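You operate a simulated robot arm through the tools that you are given. There is no shell and no other tool. Be economical: measure what you need, move in short steps, check, and stop when the job is done.

You are at the controls of a simulated robot arm. One attempt, no reset.

JOB
Grease the tracks of both runners with the yellow brush.
Fine: lift the lid off the grease tin first; afterwards stand the brush in its pot and press the lid on. The runners stay in their rest and the blue brush in its own pot. Set down upright: yellow grease brush. A coat counts when it lies all over at full strength: go over it till it gets no stronger.

It is judged by the outcome, as a careful person would: the job done as asked, and still so three seconds after it is handed in. It fails if anything else is knocked over, pushed out of place, dropped, spilled or broken. Lids that push on must go on centred and level and be pressed home; caps that screw on are set level and turned clockwise until they are tight.

ROBOT AND FRAMES
A 7-joint arm with a two-finger parallel gripper, fixed in place. Base frame: the origin is at the foot of the arm, x ahead of it, y to its left, z up; the work surface is at about z = 844. Lengths are in mm, angles in degrees, forces in N, time in s.
With the tool pointing down near the work surface it reaches from about 300 to 700 mm from the base axis. Its first joint turns from -66.0 to 66.0 degrees. Payload 1.57 kg.
Tool frame: the origin (TCP) lies between the finger pads and is the grasp point; the fingertips stand 30 mm ahead of it; z points along the fingers, y is the line along which they close. The gripper opens to 110 mm. The fingers are 24 mm wide and 12 mm thick; the gripper's body (48 by 112 mm) begins 78 mm behind the TCP.
Orientation is told as [roll, pitch, yaw] about the base's x, y, z axes, in that order, counted from this pose: with the fingers straight down and closing along the base's y, the tool's x points along the base's -x, its y along +y and its z along -z.

CONTROLS
- The arm moves only by the tool drive_tool. Its argument "commands" is a list of rows, each an object of numbers (a shift or turn left out is 0, a gripper value left out holds the last): "ax", "ay", "az": the turn, a rotation vector about the tool's x, y, z in degrees; "x", "y", "z": the shift along the tool's x, y, z in mm; "grip": the finger opening in mm, from 0 to 110. In form: [{"ax": .., "ay": .., "az": .., "x": .., "y": .., "z": .., "grip": ..}, ...]. A call has 1 to 10 rows; each row is the pose to reach, as a shift and turn from the pose commanded when the call began, along the tool's axes at that moment. Rows are played at 5 a second. More than 50 mm and 8.6 degrees between two rows, or a gripper value outside its range, and nothing of the call is played. A pose out of reach is approached as far as the arm can. The call stops where the force on the tool passes 40 N (or 10 N more than at its start, if that is more) or the arm is blocked; 0.2 s more then pass. Each finger travels about 108 mm/s and halts on what it meets, pressing with about 41 N; the grip force reading is that of the motor and also rises with nothing between the fingers. The clock runs only during rows and for 0.2 s after the last one: add rows that repeat a pose to give the fingers time. The reply holds the time, the measured pose of the TCP, the force on the tool along the base axes, the opening and the grip force, in the units named above and with some noise, with the torque about the TCP (base axes, N m) and any sound that the robot's microphone picked up.
- Cameras (640 x 400 px; columns grow to the right, rows downward): "scene" is fixed at [177.4, -405.2, 1401.3]; the picture's right is [0.64, -0.77, 0.00], its down [-0.45, -0.38, -0.81] and it looks along [0.62, 0.52, -0.59] (base axes); focal length 263 px, centre (320, 200). "wrist" rides on the gripper at [70, 16, -141] in the tool frame; the picture's right is [-0.23, 0.97, 0.00], its down [-0.86, -0.20, -0.48] and it looks along [-0.47, -0.11, 0.88] (tool axes); focal length 222 px, centre (320, 200). There is no depth. A picture from a camera that has moved, and an enlarged one, comes with that camera's place and axes in the base frame and with its lens.
- camera(camera): a new picture of that camera. The clock stands still meanwhile.
- enlarge(camera, box): a new picture of the part [left, top, right, bottom] of that camera's present view, enlarged. The clock stands still meanwhile.
- sign_off(): hands the job in; it is judged then, once.

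Work in short steps. Places have to be worked out from the pictures, the camera data and where the tool is seen: move nearer, look again, correct. Check each grasp and each placing, and mend what went wrong. You have 120 turns and 68 pictures in all, those below and enlarged ones among them. Open the gripper and draw the arm clear of the work before you hand the job in, unless the task says otherwise; then end with one line.

The tools are called as a command line: name --argument value ..., lists and objects as JSON in quotes. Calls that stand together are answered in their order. drive_tool: Moves the arm, as the interface text tells. Its arguments: {"type":"object","properties":{"commands":{"type":"array","items":{"type":"object","properties":{"ax":{"type":"number"},"ay":{"type":"number"},"az":{"type":"number"},"x":{"type":"number"},"y":{"type":"number"},"z":{"type":"number"},"grip":{"type":"number"}}}}},"required":["commands"]} The other tools are called the same way: camera (camera) takes a picture; enlarge (camera, box) takes an enlarged picture of a part of a camera's view; sign_off () hands the job in.

At the start:

```text
time_s: 0.0
tcp_pos: [459.2, -4.6, 1171.0]
tcp_rot: [0.0, 0.0, -0.1]
contact_force: [0.4, 0.3, 0.5]
torque: [-0.02, -0.01, -0.01]
width: 109.7
grasp_force: 0.2
```

scene: 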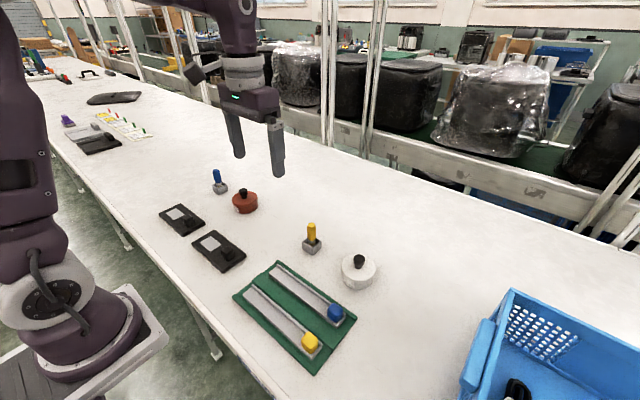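
wrist: 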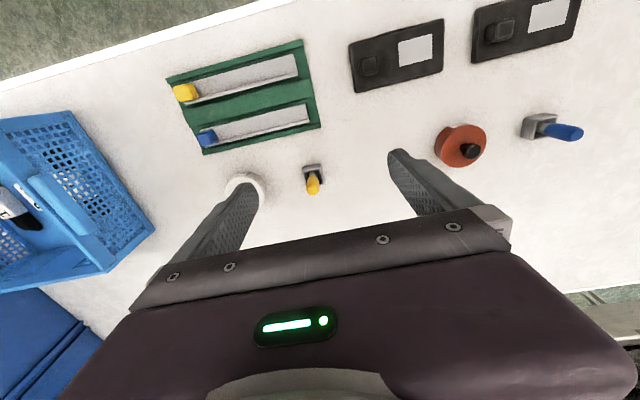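

I start with close looks at the work area: two tins, two brushes and the runners.

enlarge --camera "scene" --box '[220, 210, 400, 380]'

enlarge --camera "scene" --box '[150, 160, 280, 280]'

enlarge --camera "wrist" --box '[150, 20, 350, 210]'

```text
2.35 times, centred on (310, 295) of scene
camera zoom: at [177.4, -405.2, 1401.3], right [0.64, -0.77, 0.0], down [-0.45, -0.38, -0.81], along [0.62, 0.52, -0.59], focal length 618 px, centre (344, -24)
```

zoom: 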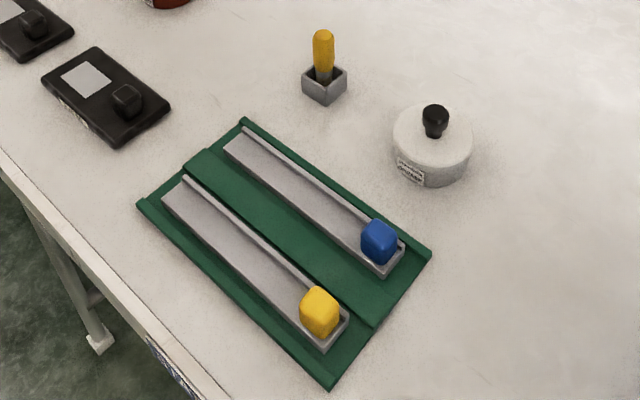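

```text
3.33 times, centred on (215, 220) of scene
camera zoom: at [177.4, -405.2, 1401.3], right [0.64, -0.77, 0.0], down [-0.45, -0.38, -0.81], along [0.62, 0.52, -0.59], focal length 876 px, centre (670, 133)
```

zoom: 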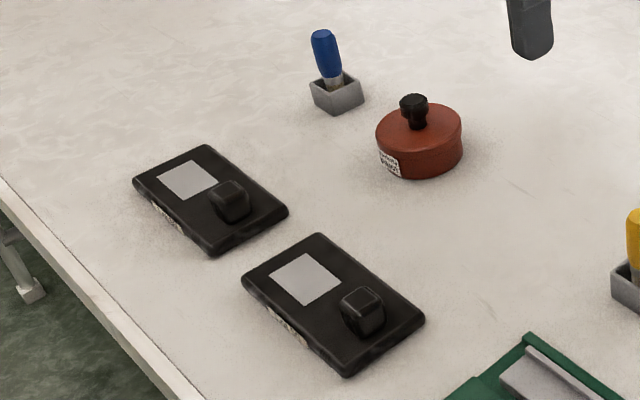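

```text
2.11 times, centred on (250, 115) of wrist
camera zoom: at [391.5, 10.8, 1312.0], right [0.23, 0.97, 0.0], down [0.86, -0.2, 0.48], along [0.47, -0.11, -0.88], focal length 468 px, centre (467, 379)
```

zoom: 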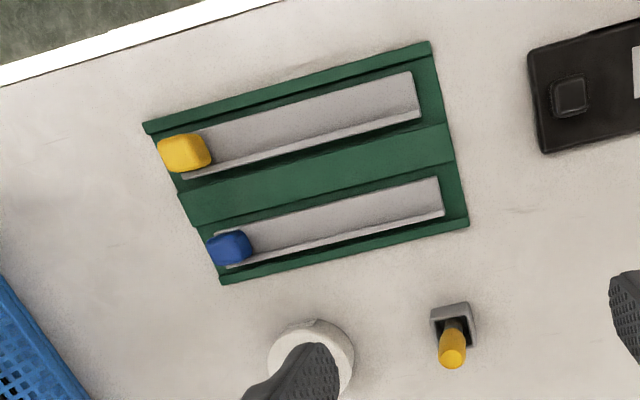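

I'll move over the white tin to read its label and measure more closely.

drive_tool --commands '[{"x": -2, "y": -37, "z": 28}, {"x": -4, "y": -74, "z": 56}, {"x": -6, "y": -111, "z": 84}, {"x": -8, "y": -148, "z": 112}, {"x": -10, "y": -185, "z": 140}]'

camera --camera "wrist"

```text
time_s: 1.2
tcp_pos: [468.6, -191.5, 1029.5]
tcp_rot: [0.0, 0.0, 0.1]
contact_force: [-0.2, 0.0, -0.4]
torque: [0.01, 0.03, 0.02]
width: 110.2
grasp_force: 0.0
```

```text
62 pictures are left
camera wrist: at [400.9, -175.8, 1172.2], right [0.23, 0.97, 0.0], down [0.86, -0.2, 0.48], along [0.47, -0.11, -0.88], focal length 222 px, centre (320, 200)
```

wrist: 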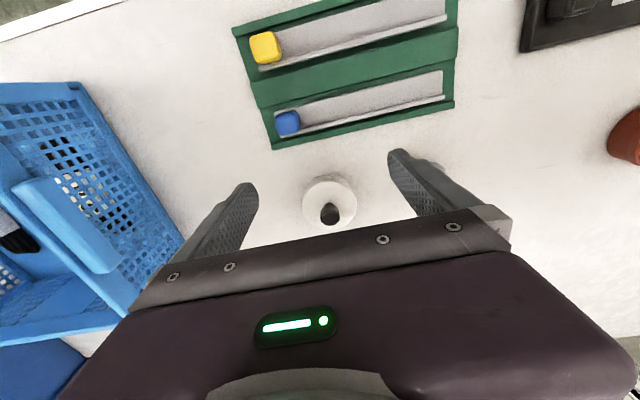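

Zooming on the tin and the runners from here.

enlarge --camera "wrist" --box '[285, 160, 375, 235]'

enlarge --camera "wrist" --box '[220, 0, 470, 155]'

enlarge --camera "scene" --box '[330, 240, 390, 300]'

```text
5.33 times, centred on (330, 198) of wrist
camera zoom: at [400.9, -175.8, 1172.2], right [0.23, 0.97, 0.0], down [0.86, -0.2, 0.48], along [0.47, -0.11, -0.88], focal length 1185 px, centre (267, 213)
```

zoom: 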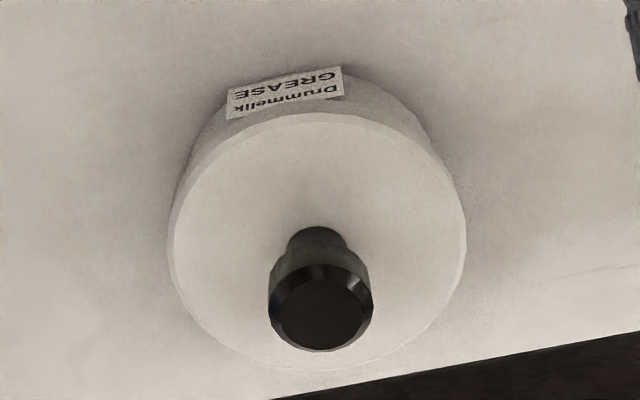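

```text
2.56 times, centred on (345, 78) of wrist
camera zoom: at [400.9, -175.8, 1172.2], right [0.23, 0.97, 0.0], down [0.86, -0.2, 0.48], along [0.47, -0.11, -0.88], focal length 569 px, centre (256, 514)
```

zoom: 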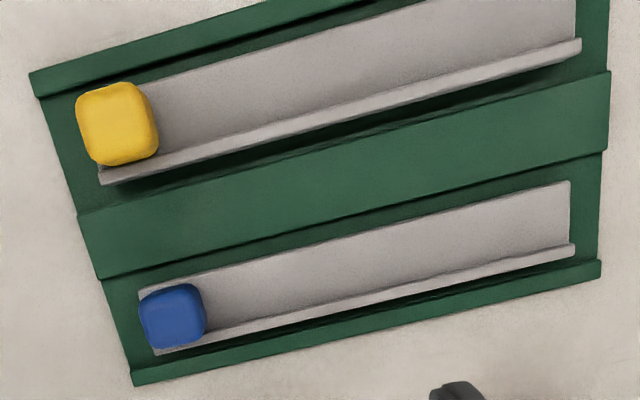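

```text
6.67 times, centred on (360, 270) of scene
camera zoom: at [177.4, -405.1, 1401.3], right [0.64, -0.77, 0.0], down [-0.45, -0.38, -0.81], along [0.62, 0.52, -0.59], focal length 1752 px, centre (53, -267)
```

zoom: 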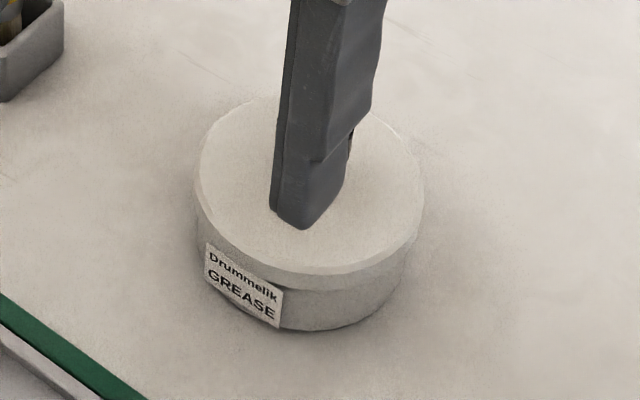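

The white tin is the grease (lid centre ≈ (572, -201), lid top z≈874, knob top ≈912). I move above the knob.

drive_tool --commands '[{"x": -35, "y": -3, "z": 15, "grip": 110}, {"x": -70, "y": -6, "z": 35}, {"x": -103.5, "y": -10, "z": 65, "grip": 70}, {"x": -103.5, "y": -10, "z": 85, "grip": 70}, {"x": -103.5, "y": -10, "z": 85, "grip": 70}]'

camera --camera "wrist"

enlarge --camera "scene" --box '[290, 200, 410, 300]'

```text
time_s: 2.4
tcp_pos: [573.0, -199.9, 946.7]
tcp_rot: [0.1, 0.0, 0.0]
contact_force: [-0.4, -0.2, 0.2]
torque: [-0.01, 0.03, 0.02]
width: 69.9
grasp_force: 0.0
```

```text
58 pictures are left
camera wrist: at [505.0, -185.0, 1087.5], right [0.23, 0.97, 0.0], down [0.86, -0.2, 0.48], along [0.47, -0.11, -0.88], focal length 222 px, centre (320, 200)
```

wrist: 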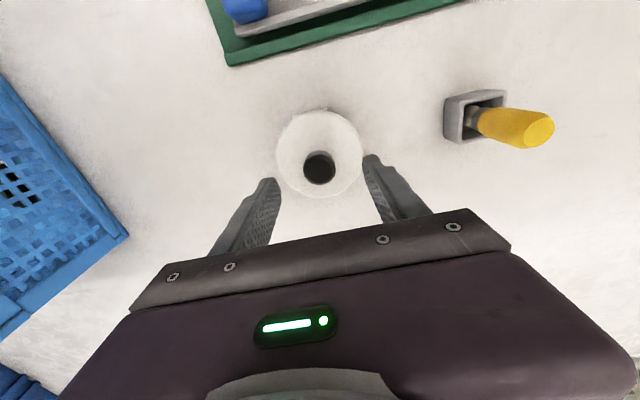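

```text
4.00 times, centred on (350, 250) of scene
camera zoom: at [177.4, -405.2, 1401.3], right [0.64, -0.77, 0.0], down [-0.45, -0.38, -0.81], along [0.62, 0.52, -0.59], focal length 1052 px, centre (200, 0)
```

zoom: 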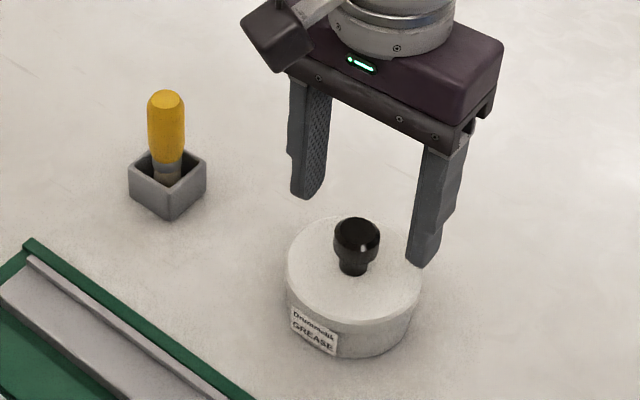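

Well aligned; lower to just above the lid top and close on the knob.

drive_tool --commands '[{"x": 2.5, "y": -1, "z": 20}, {"x": 2.5, "y": -1, "z": 38}, {"x": 2.5, "y": -1, "z": 38, "grip": 20}, {"x": 2.5, "y": -1, "z": 38, "grip": 20}, {"x": 2.5, "y": -1, "z": 38, "grip": 20}]'

```text
time_s: 3.3
tcp_pos: [572.2, -200.4, 911.0]
tcp_rot: [0.1, -0.4, 0.3]
contact_force: [0.2, 6.0, 7.7]
torque: [0.08, 0.0, -0.04]
width: 27.2
grasp_force: 4.1
stopped in row 4: the force on the tool passed its limit (the readings are from after the stop); the commanded pose is now the measured one
```

The fingers met the knob at 27 mm; I let the grip settle.

drive_tool --commands '[{"grip": 10}, {"grip": 10}, {"grip": 10}]'

enlarge --camera "scene" --box '[310, 220, 410, 300]'

```text
time_s: 4.1
tcp_pos: [572.4, -199.3, 911.5]
tcp_rot: [0.0, -0.4, 0.3]
contact_force: [0.7, 16.4, 15.1]
torque: [0.14, 0.05, -0.08]
width: 26.3
grasp_force: 37.2
```

```text
5.00 times, centred on (360, 260) of scene
camera zoom: at [177.2, -404.6, 1401.5], right [0.64, -0.77, 0.0], down [-0.45, -0.38, -0.81], along [0.62, 0.52, -0.59], focal length 1314 px, centre (120, -100)
```

zoom: 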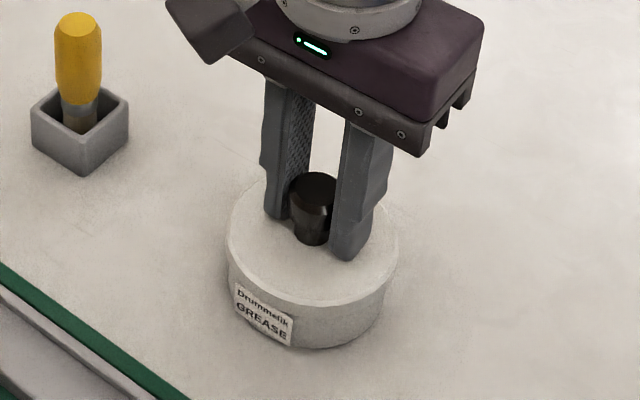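

Gripped at 26 mm. A small +y relief and then lift in small steps.

drive_tool --commands '[{"y": 2, "z": 0}, {"y": 2, "z": -3}, {"y": 2, "z": -6}, {"y": 2, "z": -10}, {"y": 2, "z": -16}]'

```text
time_s: 5.3
tcp_pos: [572.8, -199.3, 927.8]
tcp_rot: [-0.2, -0.4, 0.1]
contact_force: [0.7, 0.0, -0.8]
torque: [0.02, -0.02, 0.02]
width: 26.3
grasp_force: 37.3
heard: snap
```

A snap, the lid seems off. I raise it further and look.

drive_tool --commands '[{"z": -35}, {"z": -70}]'

camera --camera "scene"

enlarge --camera "scene" --box '[280, 180, 400, 300]'

```text
time_s: 5.9
tcp_pos: [572.4, -197.7, 996.9]
tcp_rot: [0.0, -0.5, 0.1]
contact_force: [-0.4, 0.1, -0.2]
torque: [0.01, 0.0, 0.01]
width: 26.5
grasp_force: 37.1
```

```text
55 pictures are left
```

scene: 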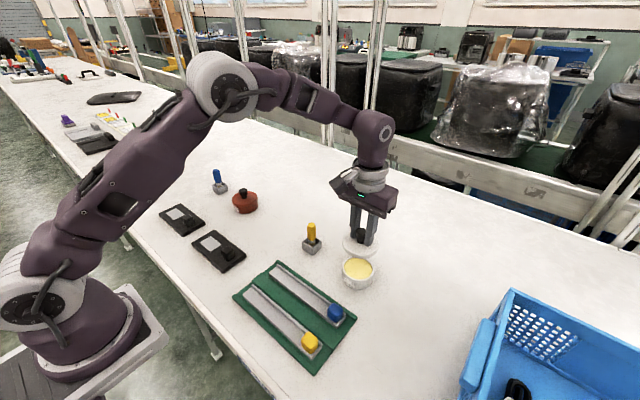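

```text
3.33 times, centred on (340, 240) of scene
camera zoom: at [177.4, -405.2, 1401.3], right [0.64, -0.77, 0.0], down [-0.45, -0.38, -0.81], along [0.62, 0.52, -0.59], focal length 876 px, centre (253, 67)
```

zoom: 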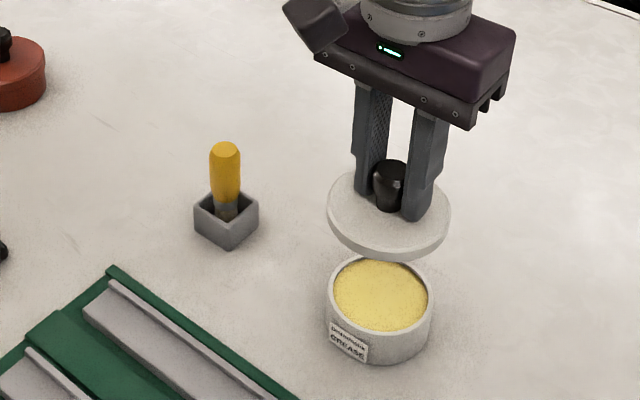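

The lid is off and grease is visible. I carry the lid to free table at about (640, -110) and lower.

drive_tool --commands '[{"x": -23, "y": 29}, {"x": -45, "y": 58}, {"x": -67.6, "y": 88}, {"x": -67.6, "y": 88, "z": 40}, {"x": -67.6, "y": 88, "z": 80}, {"x": -67.6, "y": 88, "z": 90}]'

enlarge --camera "scene" --box '[290, 180, 410, 300]'

```text
time_s: 7.3
tcp_pos: [640.4, -112.0, 907.0]
tcp_rot: [-0.1, -0.5, 0.1]
contact_force: [-0.4, -0.1, 0.0]
torque: [0.02, -0.01, 0.01]
width: 26.2
grasp_force: 37.3
```

```text
3.33 times, centred on (350, 240) of scene
camera zoom: at [177.4, -405.2, 1401.3], right [0.64, -0.77, 0.0], down [-0.45, -0.38, -0.81], along [0.62, 0.52, -0.59], focal length 876 px, centre (220, 67)
```

zoom: 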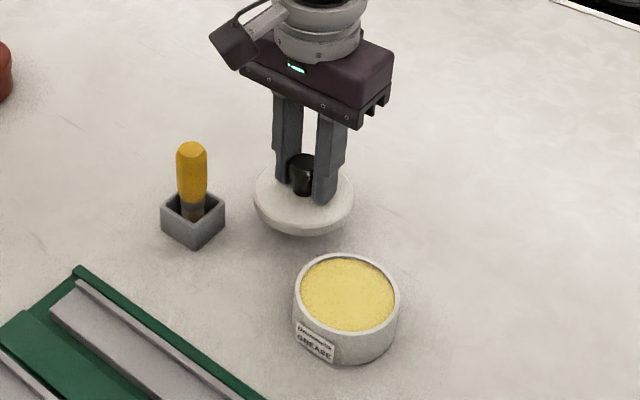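

Lowering in small steps until contact.

drive_tool --commands '[{"z": 3}, {"z": 6}, {"z": 8}, {"z": 10}, {"z": 12}, {"z": 14}, {"z": 16}, {"z": 18}, {"z": 20}, {"z": 22}]'

```text
time_s: 9.5
tcp_pos: [638.5, -111.0, 883.7]
tcp_rot: [-0.1, -0.4, 0.1]
contact_force: [0.0, -0.3, -0.2]
torque: [-0.04, 0.01, -0.01]
width: 26.1
grasp_force: 36.9
```

drive_tool --commands '[{"z": 1}, {"z": 2}, {"z": 3}, {"z": 4}, {"z": 5}, {"z": 6}, {"z": 7}, {"z": 8}]'

enlarge --camera "scene" --box '[310, 200, 390, 280]'

```text
time_s: 11.3
tcp_pos: [639.6, -111.8, 876.9]
tcp_rot: [-0.1, -0.4, 0.2]
contact_force: [0.0, 1.3, 4.7]
torque: [0.08, 0.07, 0.05]
width: 26.5
grasp_force: 37.3
```

```text
5.00 times, centred on (350, 240) of scene
camera zoom: at [177.3, -405.1, 1401.3], right [0.64, -0.77, 0.0], down [-0.45, -0.38, -0.81], along [0.62, 0.52, -0.59], focal length 1314 px, centre (170, 0)
```

zoom: 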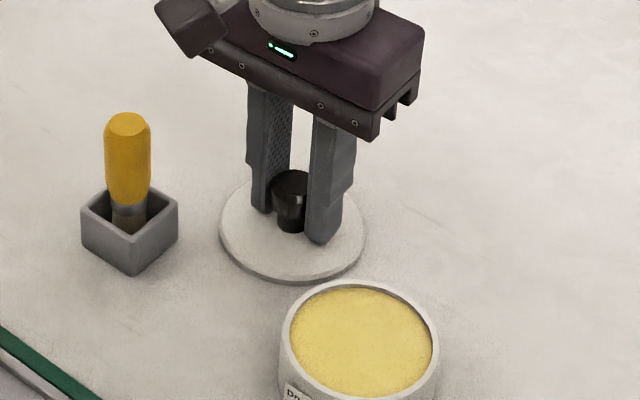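

The lid lies flat on the table (contact ~5 N). Release gently and rise.

drive_tool --commands '[{"grip": 34}, {"grip": 50}, {"grip": 60}, {"z": -20, "grip": 60}, {"z": -60}, {"z": -100}]'

```text
time_s: 12.7
tcp_pos: [637.8, -112.4, 976.3]
tcp_rot: [-0.2, -0.4, 0.2]
contact_force: [0.0, -0.9, 0.1]
torque: [-0.02, 0.01, 0.01]
width: 59.6
grasp_force: 0.0
```

Now move so the wrist camera looks at the yellow brush.

drive_tool --commands '[{"x": 0, "y": 0, "z": -40}, {"x": 36, "y": 17, "z": -54}, {"x": 72, "y": 34, "z": -54}, {"x": 108, "y": 52, "z": -54}, {"x": 108, "y": 52, "z": -54}]'

enlarge --camera "wrist" --box '[240, 80, 420, 220]'

enlarge --camera "scene" --box '[285, 210, 385, 300]'

```text
time_s: 13.9
tcp_pos: [529.5, -58.7, 1030.6]
tcp_rot: [0.0, -0.4, 0.1]
contact_force: [-0.1, 0.4, 0.1]
torque: [-0.03, 0.03, 0.01]
width: 59.9
grasp_force: 0.0
```

```text
2.86 times, centred on (330, 150) of wrist
camera zoom: at [460.0, -43.4, 1171.3], right [0.23, 0.97, 0.0], down [0.85, -0.2, 0.48], along [0.47, -0.11, -0.87], focal length 635 px, centre (291, 343)
```

zoom: 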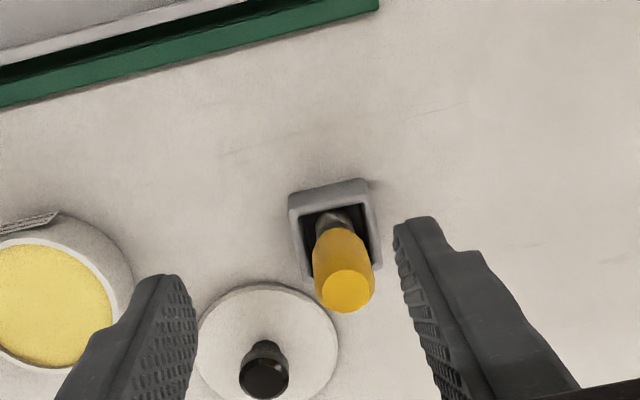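

```text
4.44 times, centred on (335, 255) of scene
camera zoom: at [177.4, -405.1, 1401.3], right [0.64, -0.77, 0.0], down [-0.45, -0.38, -0.81], along [0.62, 0.52, -0.59], focal length 1168 px, centre (253, -44)
```

zoom: 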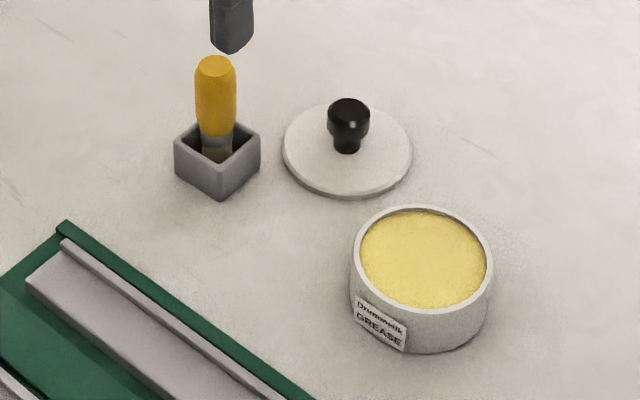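

Brush handle top triangulates to ≈(570, -45, 929), nearly vertical, pot rim ≈866. I move over it, descend to TCP z≈950 and check.

drive_tool --commands '[{"x": -20, "y": 7, "z": 10}, {"x": -40, "y": 13.2, "z": 30}, {"x": -40, "y": 13.2, "z": 55}]'

enlarge --camera "wrist" --box '[230, 80, 410, 240]'

enlarge --camera "scene" --box '[260, 180, 360, 280]'

```text
time_s: 14.7
tcp_pos: [572.3, -47.4, 973.9]
tcp_rot: [-0.1, -0.4, 0.2]
contact_force: [0.3, 0.2, -0.6]
torque: [0.02, 0.0, -0.04]
width: 60.0
grasp_force: 0.1
```

```text
2.50 times, centred on (320, 160) of wrist
camera zoom: at [500.6, -31.2, 1114.9], right [0.23, 0.97, 0.0], down [0.85, -0.2, 0.48], along [0.47, -0.11, -0.87], focal length 555 px, centre (320, 300)
```

zoom: 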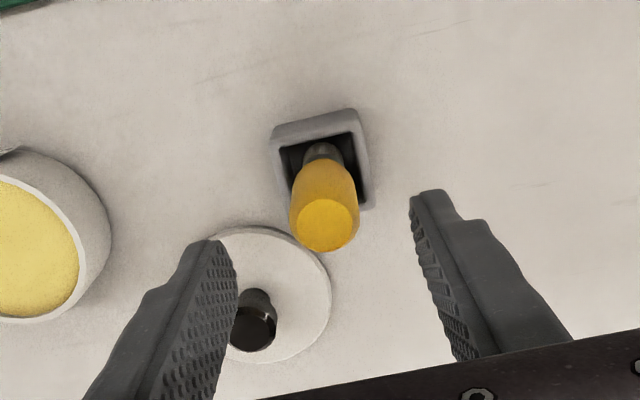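

```text
4.00 times, centred on (310, 230) of scene
camera zoom: at [177.4, -405.2, 1401.3], right [0.64, -0.77, 0.0], down [-0.45, -0.38, -0.81], along [0.62, 0.52, -0.59], focal length 1052 px, centre (360, 80)
```

zoom: 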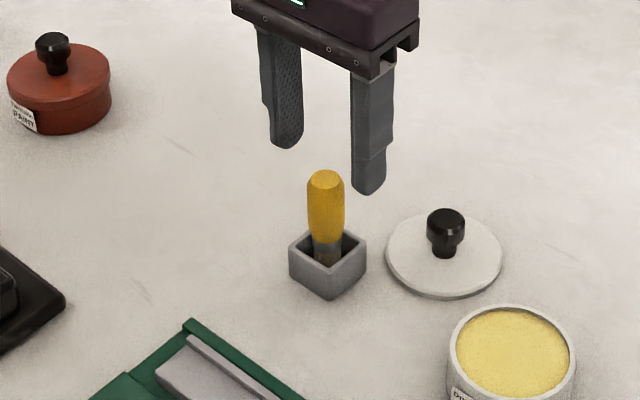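

Aligned. Descend to TCP ≈912 and close on the handle.

drive_tool --commands '[{"z": 30}, {"z": 50}, {"z": 62}, {"z": 62, "grip": 40}, {"z": 62, "grip": 30}, {"z": 62, "grip": 20}, {"z": 62, "grip": 15}, {"z": 62, "grip": 15}]'

enlarge --camera "scene" --box '[270, 190, 350, 270]'

```text
time_s: 16.5
tcp_pos: [573.4, -45.8, 913.2]
tcp_rot: [-0.1, -0.4, 0.1]
contact_force: [-0.6, -0.6, -0.3]
torque: [-0.01, 0.0, 0.01]
width: 24.5
grasp_force: 35.8
```

```text
5.00 times, centred on (310, 230) of scene
camera zoom: at [177.4, -405.2, 1401.3], right [0.64, -0.77, 0.0], down [-0.45, -0.38, -0.81], along [0.62, 0.52, -0.59], focal length 1314 px, centre (370, 50)
```

zoom: 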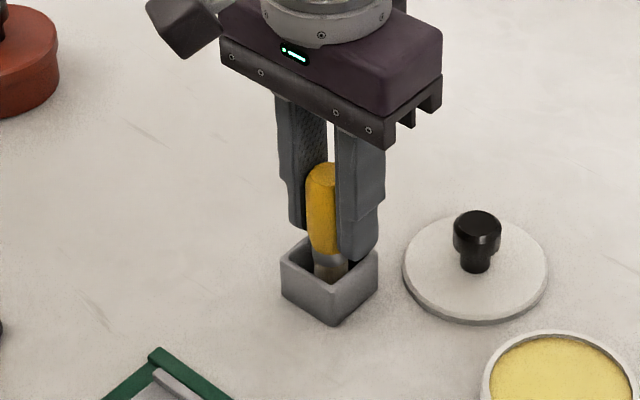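

Handle gripped at 24.5 mm. Lift straight up out of the pot.

drive_tool --commands '[{"z": -20}, {"z": -60}, {"z": -100}, {"z": -110}]'

enlarge --camera "scene" --box '[270, 140, 370, 260]'

enlarge --camera "wrist" --box '[240, 100, 400, 220]'

```text
time_s: 17.5
tcp_pos: [572.7, -45.6, 1023.4]
tcp_rot: [-0.1, -0.5, 0.0]
contact_force: [0.7, 0.3, -0.9]
torque: [-0.02, -0.03, 0.01]
width: 24.7
grasp_force: 35.9
```

```text
3.33 times, centred on (320, 200) of scene
camera zoom: at [177.4, -405.2, 1401.3], right [0.64, -0.77, 0.0], down [-0.45, -0.38, -0.81], along [0.62, 0.52, -0.59], focal length 876 px, centre (320, 200)
```

zoom: 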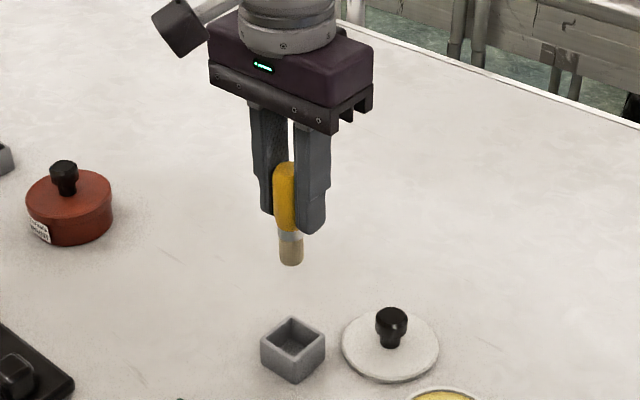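

```text
3.33 times, centred on (320, 160) of wrist
camera zoom: at [502.9, -30.7, 1164.7], right [0.23, 0.97, 0.0], down [0.85, -0.2, 0.48], along [0.47, -0.11, -0.88], focal length 740 px, centre (320, 333)
```

zoom: 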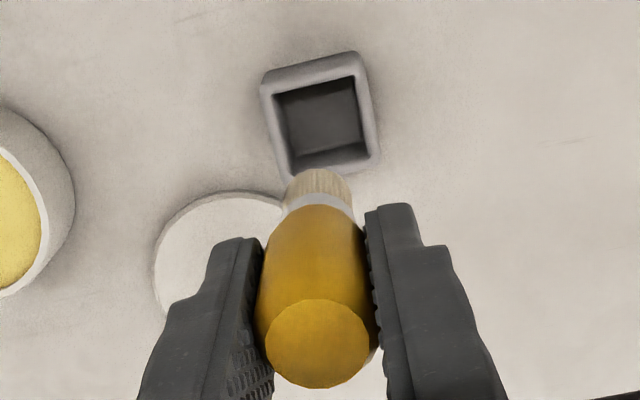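

The brush is free; tip is about 67 mm below the TCP. Next I view the runners from above (y −130, x 430) to measure the tracks.

drive_tool --commands '[{"x": 35, "y": -21, "z": -14}, {"x": 70, "y": -42, "z": -28}, {"x": 105, "y": -63, "z": -42}, {"x": 141.5, "y": -84.5, "z": -57}, {"x": 141.5, "y": -84.5, "z": -57}]'

enlarge --camera "wrist" --box '[220, 30, 420, 180]'

enlarge --camera "scene" --box '[230, 255, 360, 375]'

```text
time_s: 18.7
tcp_pos: [429.0, -132.7, 1079.7]
tcp_rot: [0.0, -0.4, 0.1]
contact_force: [-0.3, -0.1, 0.3]
torque: [0.0, 0.04, -0.01]
width: 24.5
grasp_force: 36.1
```

```text
2.67 times, centred on (320, 105) of wrist
camera zoom: at [359.7, -116.4, 1220.5], right [0.23, 0.97, 0.0], down [0.85, -0.2, 0.48], along [0.47, -0.11, -0.88], focal length 592 px, centre (320, 453)
```

zoom: 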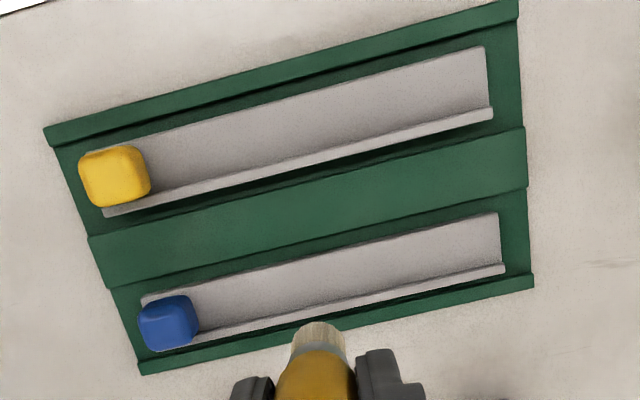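

```text
3.33 times, centred on (295, 315) of scene
camera zoom: at [177.4, -405.2, 1401.3], right [0.64, -0.77, 0.0], down [-0.45, -0.38, -0.81], along [0.62, 0.52, -0.59], focal length 876 px, centre (403, -183)
```

zoom: 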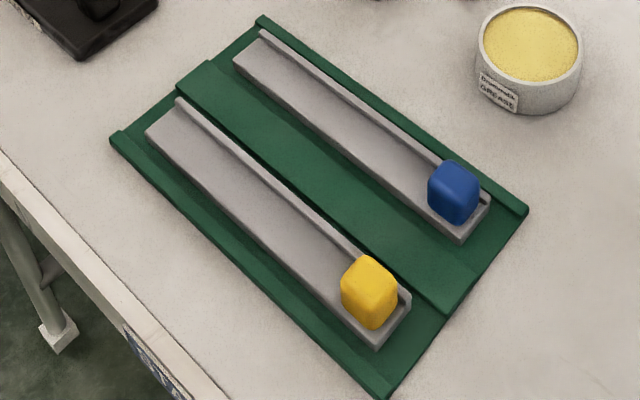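

Track geometry: surface z≈850; near runner (yellow) track x≈345–371, far (blue) x≈428–453, free y from −23 to −208. I now go near the tin and look before dipping.

drive_tool --commands '[{"x": -30, "y": -23, "z": 20}, {"x": -60, "y": -46, "z": 40}, {"x": -90, "y": -70, "z": 60}, {"x": -90, "y": -70, "z": 60}]'

enlarge --camera "wrist" --box '[250, 80, 410, 220]'

```text
time_s: 19.7
tcp_pos: [520.6, -200.4, 1019.6]
tcp_rot: [-0.1, -0.4, 0.2]
contact_force: [-0.7, 0.7, -0.8]
torque: [0.02, 0.0, 0.01]
width: 24.4
grasp_force: 36.3
```

```text
2.86 times, centred on (330, 150) of wrist
camera zoom: at [451.0, -185.5, 1160.9], right [0.23, 0.97, 0.0], down [0.85, -0.2, 0.48], along [0.47, -0.11, -0.87], focal length 635 px, centre (291, 343)
```

zoom: 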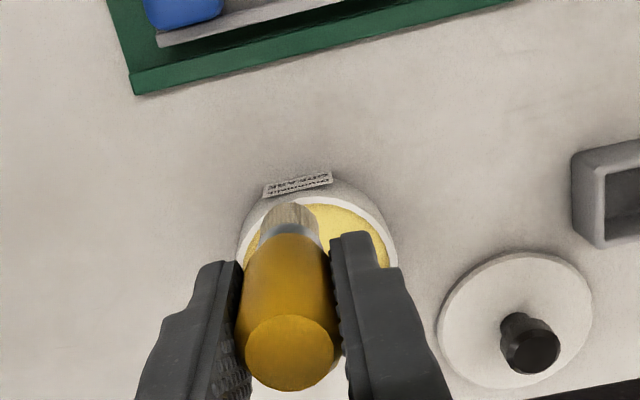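

Tin centre confirmed ≈(572, −200). Move over and lower the bristles into the grease, watching the force.

drive_tool --commands '[{"x": -26}, {"x": -52, "z": 20}, {"x": -52, "z": 60}, {"x": -52, "z": 80}, {"x": -52, "z": 84}, {"x": -52, "z": 87}, {"x": -52, "z": 90}, {"x": -52, "z": 93}]'

enlarge --camera "scene" --box '[310, 200, 410, 300]'

```text
time_s: 21.5
tcp_pos: [572.2, -200.7, 927.2]
tcp_rot: [0.0, -0.5, 0.0]
contact_force: [3.4, -0.3, 27.5]
torque: [-0.41, -0.07, -0.02]
width: 24.4
grasp_force: 36.4
```

```text
4.00 times, centred on (360, 250) of scene
camera zoom: at [177.0, -405.0, 1401.4], right [0.64, -0.77, 0.0], down [-0.45, -0.38, -0.81], along [0.62, 0.52, -0.59], focal length 1052 px, centre (160, 0)
```

zoom: 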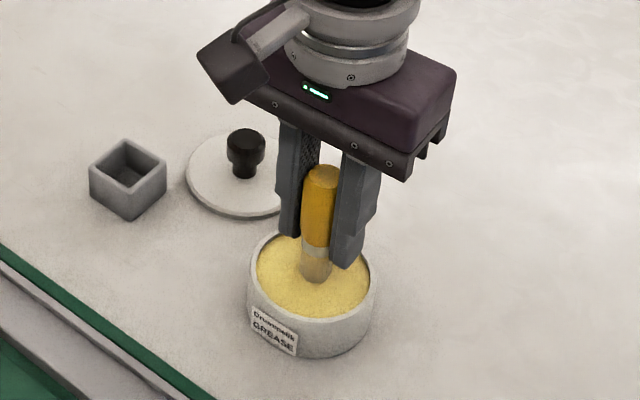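

Contact with the grease at TCP ≈927 (27 N). Ease slightly, stir briefly to load, then lift.

drive_tool --commands '[{"z": -2}, {"z": -2, "x": 6}, {"z": -2, "x": 0, "y": 6}, {"z": -2, "x": -6, "y": 0}, {"z": -2, "x": 0, "y": -6}, {"z": -2}, {"z": -10}, {"z": -50}]'

enlarge --camera "scene" --box '[310, 180, 410, 300]'

```text
time_s: 23.3
tcp_pos: [570.2, -199.5, 977.7]
tcp_rot: [0.1, -0.4, 0.2]
contact_force: [0.0, -0.5, -0.7]
torque: [-0.01, -0.01, -0.01]
width: 24.8
grasp_force: 36.4
```

```text
3.33 times, centred on (360, 240) of scene
camera zoom: at [177.4, -405.2, 1401.3], right [0.64, -0.77, 0.0], down [-0.45, -0.38, -0.81], along [0.62, 0.52, -0.59], focal length 876 px, centre (187, 67)
```

zoom: 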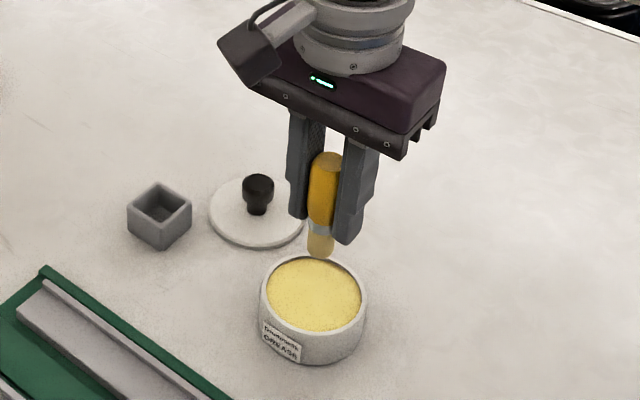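

Brush loaded. Move over the blue runner's +y end (x≈440, y≈−32) and lower toward the track.

drive_tool --commands '[{"x": 32, "y": 40}, {"x": 64, "y": 80}, {"x": 96, "y": 120}, {"x": 118, "y": 148}, {"x": 131, "y": 167}, {"x": 131, "y": 167, "z": 30}, {"x": 131, "y": 167, "z": 50}, {"x": 131, "y": 167, "z": 53}]'

enlarge --camera "scene" --box '[230, 210, 330, 310]'

enlarge --camera "wrist" --box '[240, 80, 400, 200]'

```text
refused: row 1 steps farther than a row can; nothing moved
```

```text
4.00 times, centred on (280, 260) of scene
camera zoom: at [177.4, -405.2, 1401.3], right [0.64, -0.77, 0.0], down [-0.45, -0.38, -0.81], along [0.62, 0.52, -0.59], focal length 1052 px, centre (480, -40)
```

zoom: 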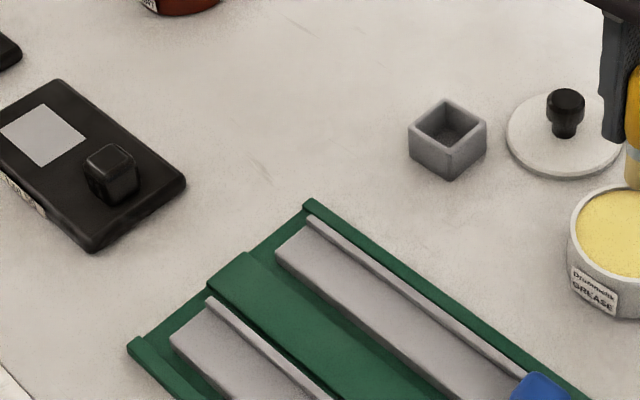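

```text
3.33 times, centred on (320, 140) of wrist
camera zoom: at [500.9, -185.2, 1119.0], right [0.23, 0.97, 0.0], down [0.85, -0.2, 0.48], along [0.47, -0.11, -0.88], focal length 740 px, centre (320, 400)
```

zoom: 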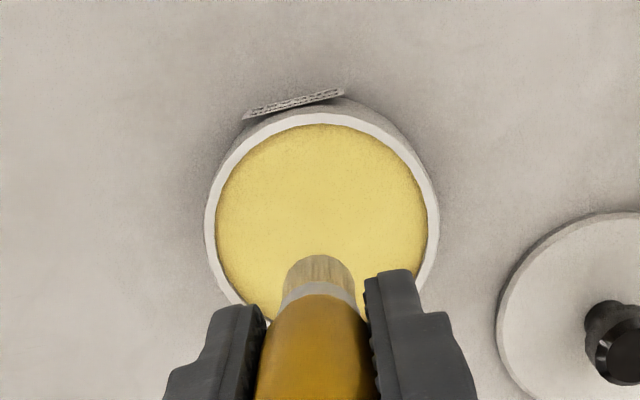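

Row was too long; resend with shorter steps.

drive_tool --commands '[{"x": 26, "y": 33}, {"x": 52, "y": 66}, {"x": 78, "y": 99}, {"x": 104, "y": 132}, {"x": 131, "y": 167}, {"x": 131, "y": 167, "z": 30}, {"x": 131, "y": 167, "z": 50}, {"x": 131, "y": 167, "z": 53}]'

enlarge --camera "scene" --box '[230, 210, 330, 310]'

enlarge --camera "wrist" --box '[240, 80, 400, 200]'

```text
time_s: 25.1
tcp_pos: [439.1, -33.4, 924.6]
tcp_rot: [-0.1, -0.3, 0.2]
contact_force: [-0.2, 0.6, -0.3]
torque: [-0.02, 0.0, -0.01]
width: 24.5
grasp_force: 36.7
```

```text
4.00 times, centred on (280, 260) of scene
camera zoom: at [177.4, -405.1, 1401.3], right [0.64, -0.77, 0.0], down [-0.45, -0.38, -0.81], along [0.62, 0.52, -0.59], focal length 1052 px, centre (480, -40)
```

zoom: 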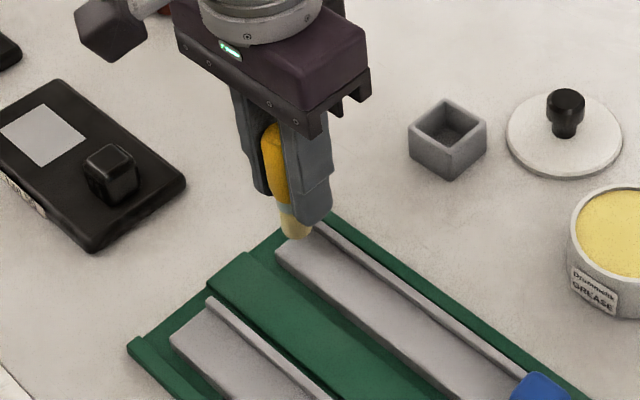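

```text
3.33 times, centred on (320, 140) of wrist
camera zoom: at [370.1, -18.4, 1066.0], right [0.23, 0.97, 0.0], down [0.85, -0.2, 0.48], along [0.47, -0.11, -0.88], focal length 740 px, centre (320, 400)
```

zoom: 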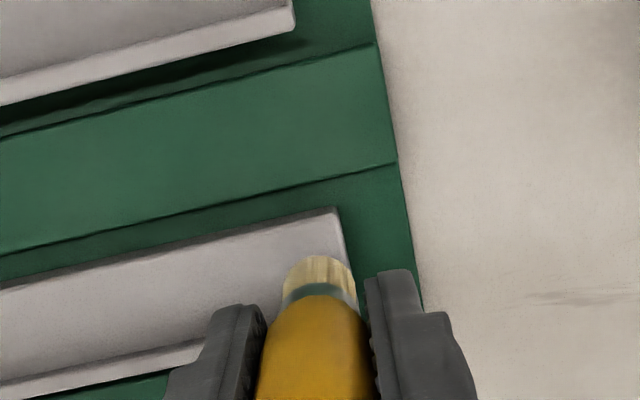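

Positioned over the track end. Lower in small steps until light contact.

drive_tool --commands '[{"z": 2}, {"z": 3.5}, {"z": 5}, {"z": 6.5}, {"z": 8}]'

```text
time_s: 26.3
tcp_pos: [440.7, -33.2, 917.3]
tcp_rot: [-0.1, -0.5, 0.1]
contact_force: [0.0, -0.4, -0.2]
torque: [-0.01, 0.0, 0.0]
width: 24.4
grasp_force: 36.8
```

drive_tool --commands '[{"z": 1}, {"z": 2}, {"z": 3}, {"z": 4}]'

```text
time_s: 27.3
tcp_pos: [439.8, -33.4, 912.2]
tcp_rot: [-0.2, -0.3, 0.1]
contact_force: [0.3, 0.4, -0.9]
torque: [0.0, 0.02, 0.01]
width: 24.2
grasp_force: 36.3
```

drive_tool --commands '[{"z": 1}, {"z": 2}, {"z": 3}]'

```text
time_s: 28.1
tcp_pos: [442.1, -33.3, 909.1]
tcp_rot: [-0.1, -0.6, 0.1]
contact_force: [-2.3, 3.3, 29.9]
torque: [0.47, 0.22, 0.01]
width: 24.4
grasp_force: 36.7
```

Contact at about 30 N; ease 1 mm and make the first stroke towards the block.

drive_tool --commands '[{"z": -1}, {"z": -1, "y": 3}, {"z": -1, "y": -18}, {"z": -1, "y": -39}, {"z": -1, "y": -60}, {"z": -1, "y": -81}, {"z": -1, "y": -102}, {"z": -1, "y": -123}, {"z": -1, "y": -144}, {"z": -1, "y": -162}]'

enlarge --camera "scene" --box '[240, 250, 360, 350]'

```text
time_s: 30.3
tcp_pos: [442.2, -195.2, 909.6]
tcp_rot: [-0.1, -0.4, 0.0]
contact_force: [0.2, 1.5, 0.6]
torque: [0.03, 0.02, 0.0]
width: 24.4
grasp_force: 36.6
```

```text
4.00 times, centred on (300, 300) of scene
camera zoom: at [177.4, -405.1, 1401.3], right [0.64, -0.77, 0.0], down [-0.45, -0.38, -0.81], along [0.62, 0.52, -0.59], focal length 1052 px, centre (400, -200)
```

zoom: 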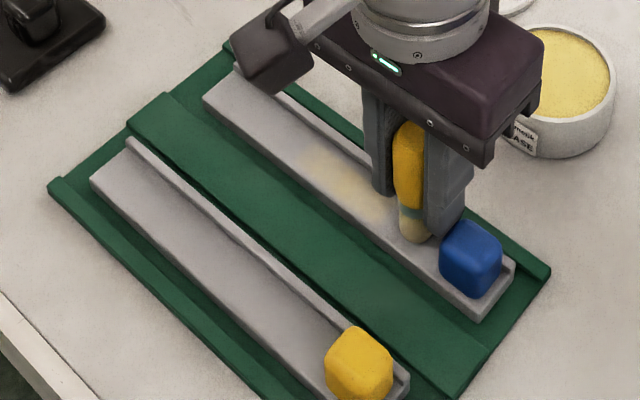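

A faint coat appears mid-way where contact was; the contact was too light elsewhere. I press deeper here and check the force.

drive_tool --commands '[{"z": 0.7}, {"z": 1.4}]'

```text
time_s: 30.9
tcp_pos: [441.3, -195.3, 909.4]
tcp_rot: [-0.1, -0.5, 0.1]
contact_force: [1.5, 8.5, 15.6]
torque: [0.04, -0.01, 0.03]
width: 24.3
grasp_force: 36.4
```

15 N now. Stroke back toward +y.

drive_tool --commands '[{"y": 16}, {"y": 32}, {"y": 48}, {"y": 64}, {"y": 80}]'

enlarge --camera "scene" --box '[240, 250, 360, 350]'

```text
time_s: 32.1
tcp_pos: [440.0, -116.1, 907.5]
tcp_rot: [-0.1, -0.3, 0.1]
contact_force: [1.3, -11.9, 30.4]
torque: [-0.55, 0.07, 0.02]
width: 24.6
grasp_force: 36.5
```

```text
4.00 times, centred on (300, 300) of scene
camera zoom: at [177.0, -405.3, 1401.3], right [0.64, -0.77, 0.0], down [-0.45, -0.38, -0.81], along [0.62, 0.52, -0.59], focal length 1052 px, centre (400, -200)
```

zoom: 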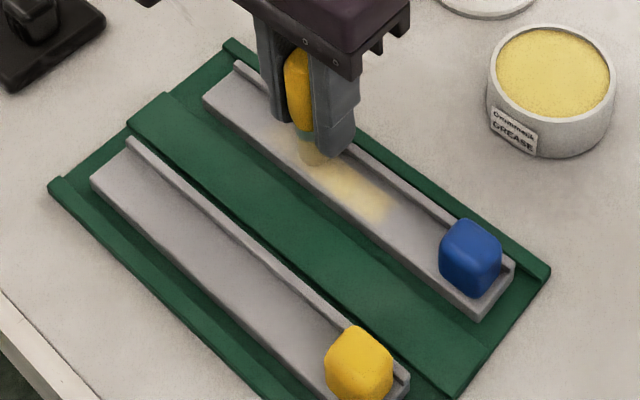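

Coat grows where pressed. Continue to the +y end with slightly less depth, then check.

drive_tool --commands '[{"z": -0.6, "y": 12}, {"z": -0.6, "y": 24}, {"z": -0.6, "y": 36}, {"z": -0.6, "y": 48}, {"z": -0.6, "y": 60}, {"z": -0.6, "y": 72}, {"z": -0.6, "y": 84}]'

enlarge --camera "scene" --box '[240, 250, 360, 350]'

```text
time_s: 33.7
tcp_pos: [440.6, -32.5, 909.0]
tcp_rot: [0.1, -0.4, 0.1]
contact_force: [0.9, -0.6, -0.5]
torque: [0.0, -0.02, 0.02]
width: 24.6
grasp_force: 36.5
```

```text
4.00 times, centred on (300, 300) of scene
camera zoom: at [177.4, -405.2, 1401.3], right [0.64, -0.77, 0.0], down [-0.45, -0.38, -0.81], along [0.62, 0.52, -0.59], focal length 1052 px, centre (400, -200)
```

zoom: 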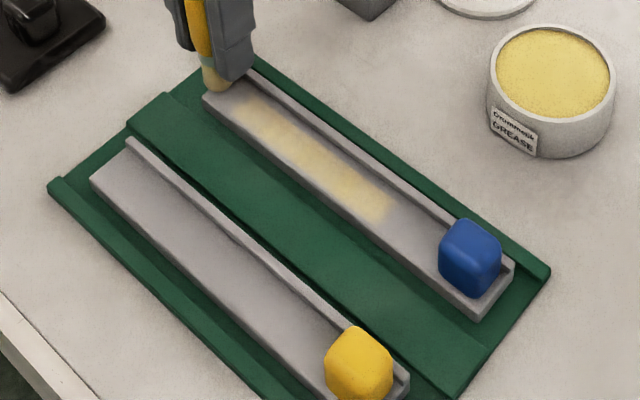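

The coat now reaches from mid to the +y end, but contact was lost at the end. Press here again for ~15 N.

drive_tool --commands '[{"z": 1}, {"z": 1.5}, {"z": 2}]'

```text
time_s: 34.5
tcp_pos: [440.5, -32.2, 907.7]
tcp_rot: [-0.2, -0.4, 0.1]
contact_force: [-3.0, -1.2, 14.4]
torque: [-0.28, 0.16, -0.03]
width: 24.5
grasp_force: 36.7
```

drive_tool --commands '[{"y": 4}, {"y": 0}, {"y": -14}, {"y": -28}, {"y": -42}]'

```text
time_s: 35.7
tcp_pos: [439.3, -74.7, 907.1]
tcp_rot: [-0.2, -0.4, 0.2]
contact_force: [0.0, 7.4, 16.5]
torque: [0.35, 0.06, -0.04]
width: 24.6
grasp_force: 35.4
```

Steady ~16 N. Continue toward the block.

drive_tool --commands '[{"y": -14}, {"y": -28}, {"y": -42}, {"y": -56}, {"y": -70}, {"y": -84}, {"y": -98}, {"y": -110}, {"y": -121}]'

enlarge --camera "scene" --box '[240, 250, 360, 350]'

```text
time_s: 37.7
tcp_pos: [440.9, -195.2, 907.2]
tcp_rot: [-0.1, -0.4, 0.2]
contact_force: [-0.3, 0.5, 1.3]
torque: [0.0, 0.03, 0.0]
width: 24.4
grasp_force: 36.5
```

```text
4.00 times, centred on (300, 300) of scene
camera zoom: at [177.4, -405.1, 1401.3], right [0.64, -0.77, 0.0], down [-0.45, -0.38, -0.81], along [0.62, 0.52, -0.59], focal length 1052 px, centre (400, -200)
```

zoom: 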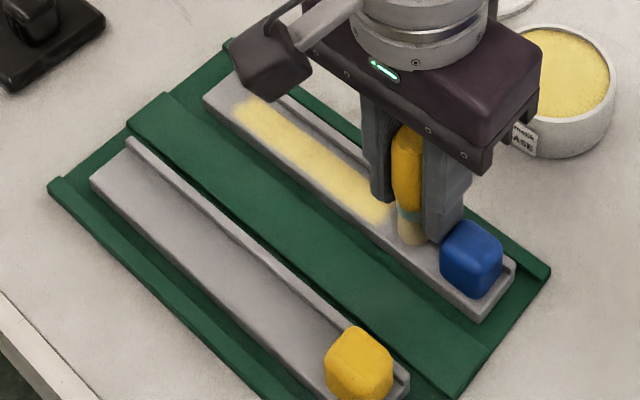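

The coat is stronger on the middle but near the block there's none and no force. I back off the block slightly and press down here.

drive_tool --commands '[{"y": 3, "z": 0.7}, {"y": 3, "z": 1.4}, {"y": 3, "z": 2.1}]'

```text
time_s: 38.5
tcp_pos: [441.4, -191.4, 905.9]
tcp_rot: [-0.1, -0.4, 0.1]
contact_force: [-3.2, -4.4, 21.5]
torque: [-0.3, 0.27, -0.03]
width: 24.6
grasp_force: 36.2
```

drive_tool --commands '[{"y": -5}, {"y": 0}, {"y": 10}, {"y": 20}, {"y": 30}, {"y": 40}, {"y": 50, "z": -1}, {"y": 70, "z": -3}, {"y": 90, "z": -20}]'

enlarge --camera "scene" --box '[240, 250, 360, 350]'

```text
time_s: 40.5
tcp_pos: [439.3, -99.2, 925.1]
tcp_rot: [0.0, -0.3, 0.0]
contact_force: [0.5, -0.4, -0.2]
torque: [0.01, -0.01, -0.01]
width: 24.6
grasp_force: 36.2
```

```text
4.00 times, centred on (300, 300) of scene
camera zoom: at [177.4, -405.2, 1401.3], right [0.64, -0.77, 0.0], down [-0.45, -0.38, -0.81], along [0.62, 0.52, -0.59], focal length 1052 px, centre (400, -200)
```

zoom: 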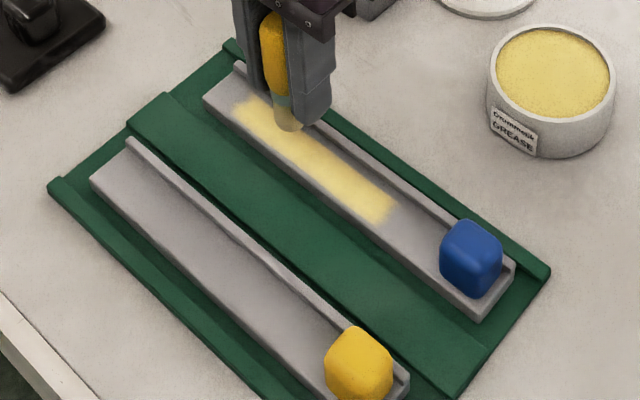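

Coat extent seems limited in length; I rise for a close look from the wrist camera.

drive_tool --commands '[{"z": -45, "y": -10, "x": 5}, {"z": -90, "y": -20, "x": 10}, {"z": -90, "y": -30, "x": 10}]'

enlarge --camera "wrist" --box '[220, 50, 420, 200]'

```text
time_s: 41.3
tcp_pos: [429.1, -133.6, 1015.0]
tcp_rot: [-0.1, -0.4, 0.1]
contact_force: [-0.1, 0.2, -0.1]
torque: [-0.02, -0.02, 0.01]
width: 24.4
grasp_force: 36.3
```

```text
2.67 times, centred on (320, 125) of wrist
camera zoom: at [360.1, -118.1, 1156.1], right [0.23, 0.97, 0.0], down [0.85, -0.2, 0.48], along [0.47, -0.11, -0.88], focal length 592 px, centre (320, 400)
```

zoom: 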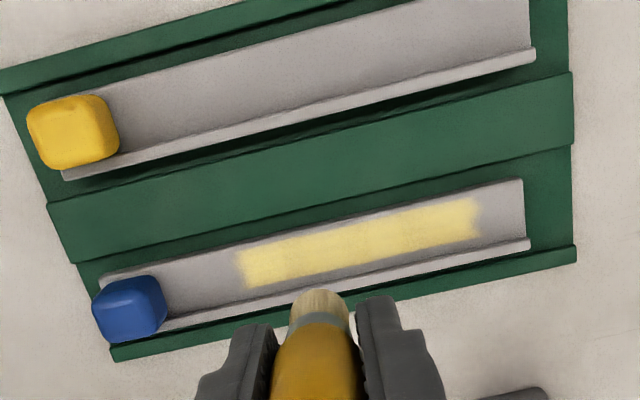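

The coat fills a clear rectangular field (y −56…−179, x 430–451), apparently the track field proper. I re-dip for another round.

drive_tool --commands '[{"x": -45, "y": -20}, {"x": -90, "y": -40}, {"x": -120, "y": -55}, {"x": -141.5, "y": -67}, {"x": -141.5, "y": -67, "z": 40}, {"x": -141.5, "y": -67, "z": 80}, {"x": -141.5, "y": -67, "z": 88}]'

drive_tool --commands '[{"z": 1.5}, {"z": 3}]'

```text
time_s: 42.9
tcp_pos: [573.6, -198.3, 926.8]
tcp_rot: [-0.1, -0.4, 0.1]
contact_force: [0.1, 0.8, 0.2]
torque: [-0.01, 0.0, 0.01]
width: 24.5
grasp_force: 36.2
```

```text
time_s: 43.5
tcp_pos: [573.0, -199.1, 923.4]
tcp_rot: [0.0, -0.4, 0.1]
contact_force: [-0.3, 0.4, 0.3]
torque: [0.0, 0.0, 0.02]
width: 24.6
grasp_force: 36.3
```

drive_tool --commands '[{"z": 1.5}, {"z": 3}]'

```text
time_s: 44.1
tcp_pos: [572.6, -199.2, 923.1]
tcp_rot: [-0.2, -0.5, 0.1]
contact_force: [-3.6, 5.7, 25.5]
torque: [0.26, 0.27, 0.01]
width: 24.5
grasp_force: 36.2
```

Contact. Stir lightly and lift, then go over the blue runner again.

drive_tool --commands '[{"z": -1}, {"z": -1, "x": 8}, {"z": -1, "y": 8}, {"z": -1, "x": -8}, {"z": -1, "y": -8}, {"z": -1, "x": 8}, {"z": -1}, {"z": -15}, {"z": -45}]'

drive_tool --commands '[{"x": 27, "y": 30}, {"x": 54, "y": 60}, {"x": 81, "y": 90}, {"x": 108, "y": 120}, {"x": 134, "y": 150}, {"x": 134, "y": 150, "z": 30}, {"x": 134, "y": 150, "z": 48}, {"x": 134, "y": 150, "z": 54}]'

```text
time_s: 46.1
tcp_pos: [573.9, -199.1, 965.2]
tcp_rot: [-0.1, -0.4, 0.0]
contact_force: [0.0, -0.4, -0.7]
torque: [0.0, -0.01, -0.01]
width: 24.3
grasp_force: 36.4
```

```text
time_s: 47.9
tcp_pos: [438.5, -48.7, 912.1]
tcp_rot: [-0.2, -0.5, 0.1]
contact_force: [0.1, 0.1, -0.3]
torque: [0.02, -0.04, -0.02]
width: 24.4
grasp_force: 36.3
```

drive_tool --commands '[{"x": 1, "y": 10, "z": 2}, {"x": 1, "y": 10, "z": 4}, {"x": 1, "y": 10, "z": 5}, {"x": 1, "y": 10, "z": 6}]'

```text
time_s: 48.9
tcp_pos: [437.2, -38.5, 905.5]
tcp_rot: [-0.1, -0.4, 0.1]
contact_force: [-0.2, 0.0, -1.5]
torque: [0.01, -0.01, 0.01]
width: 24.6
grasp_force: 36.7
```

drive_tool --commands '[{"z": 1}, {"z": 2}]'

```text
time_s: 49.5
tcp_pos: [438.3, -38.6, 904.2]
tcp_rot: [-0.1, -0.5, 0.1]
contact_force: [-2.5, 2.5, 14.6]
torque: [0.19, 0.13, 0.01]
width: 24.6
grasp_force: 36.4
```

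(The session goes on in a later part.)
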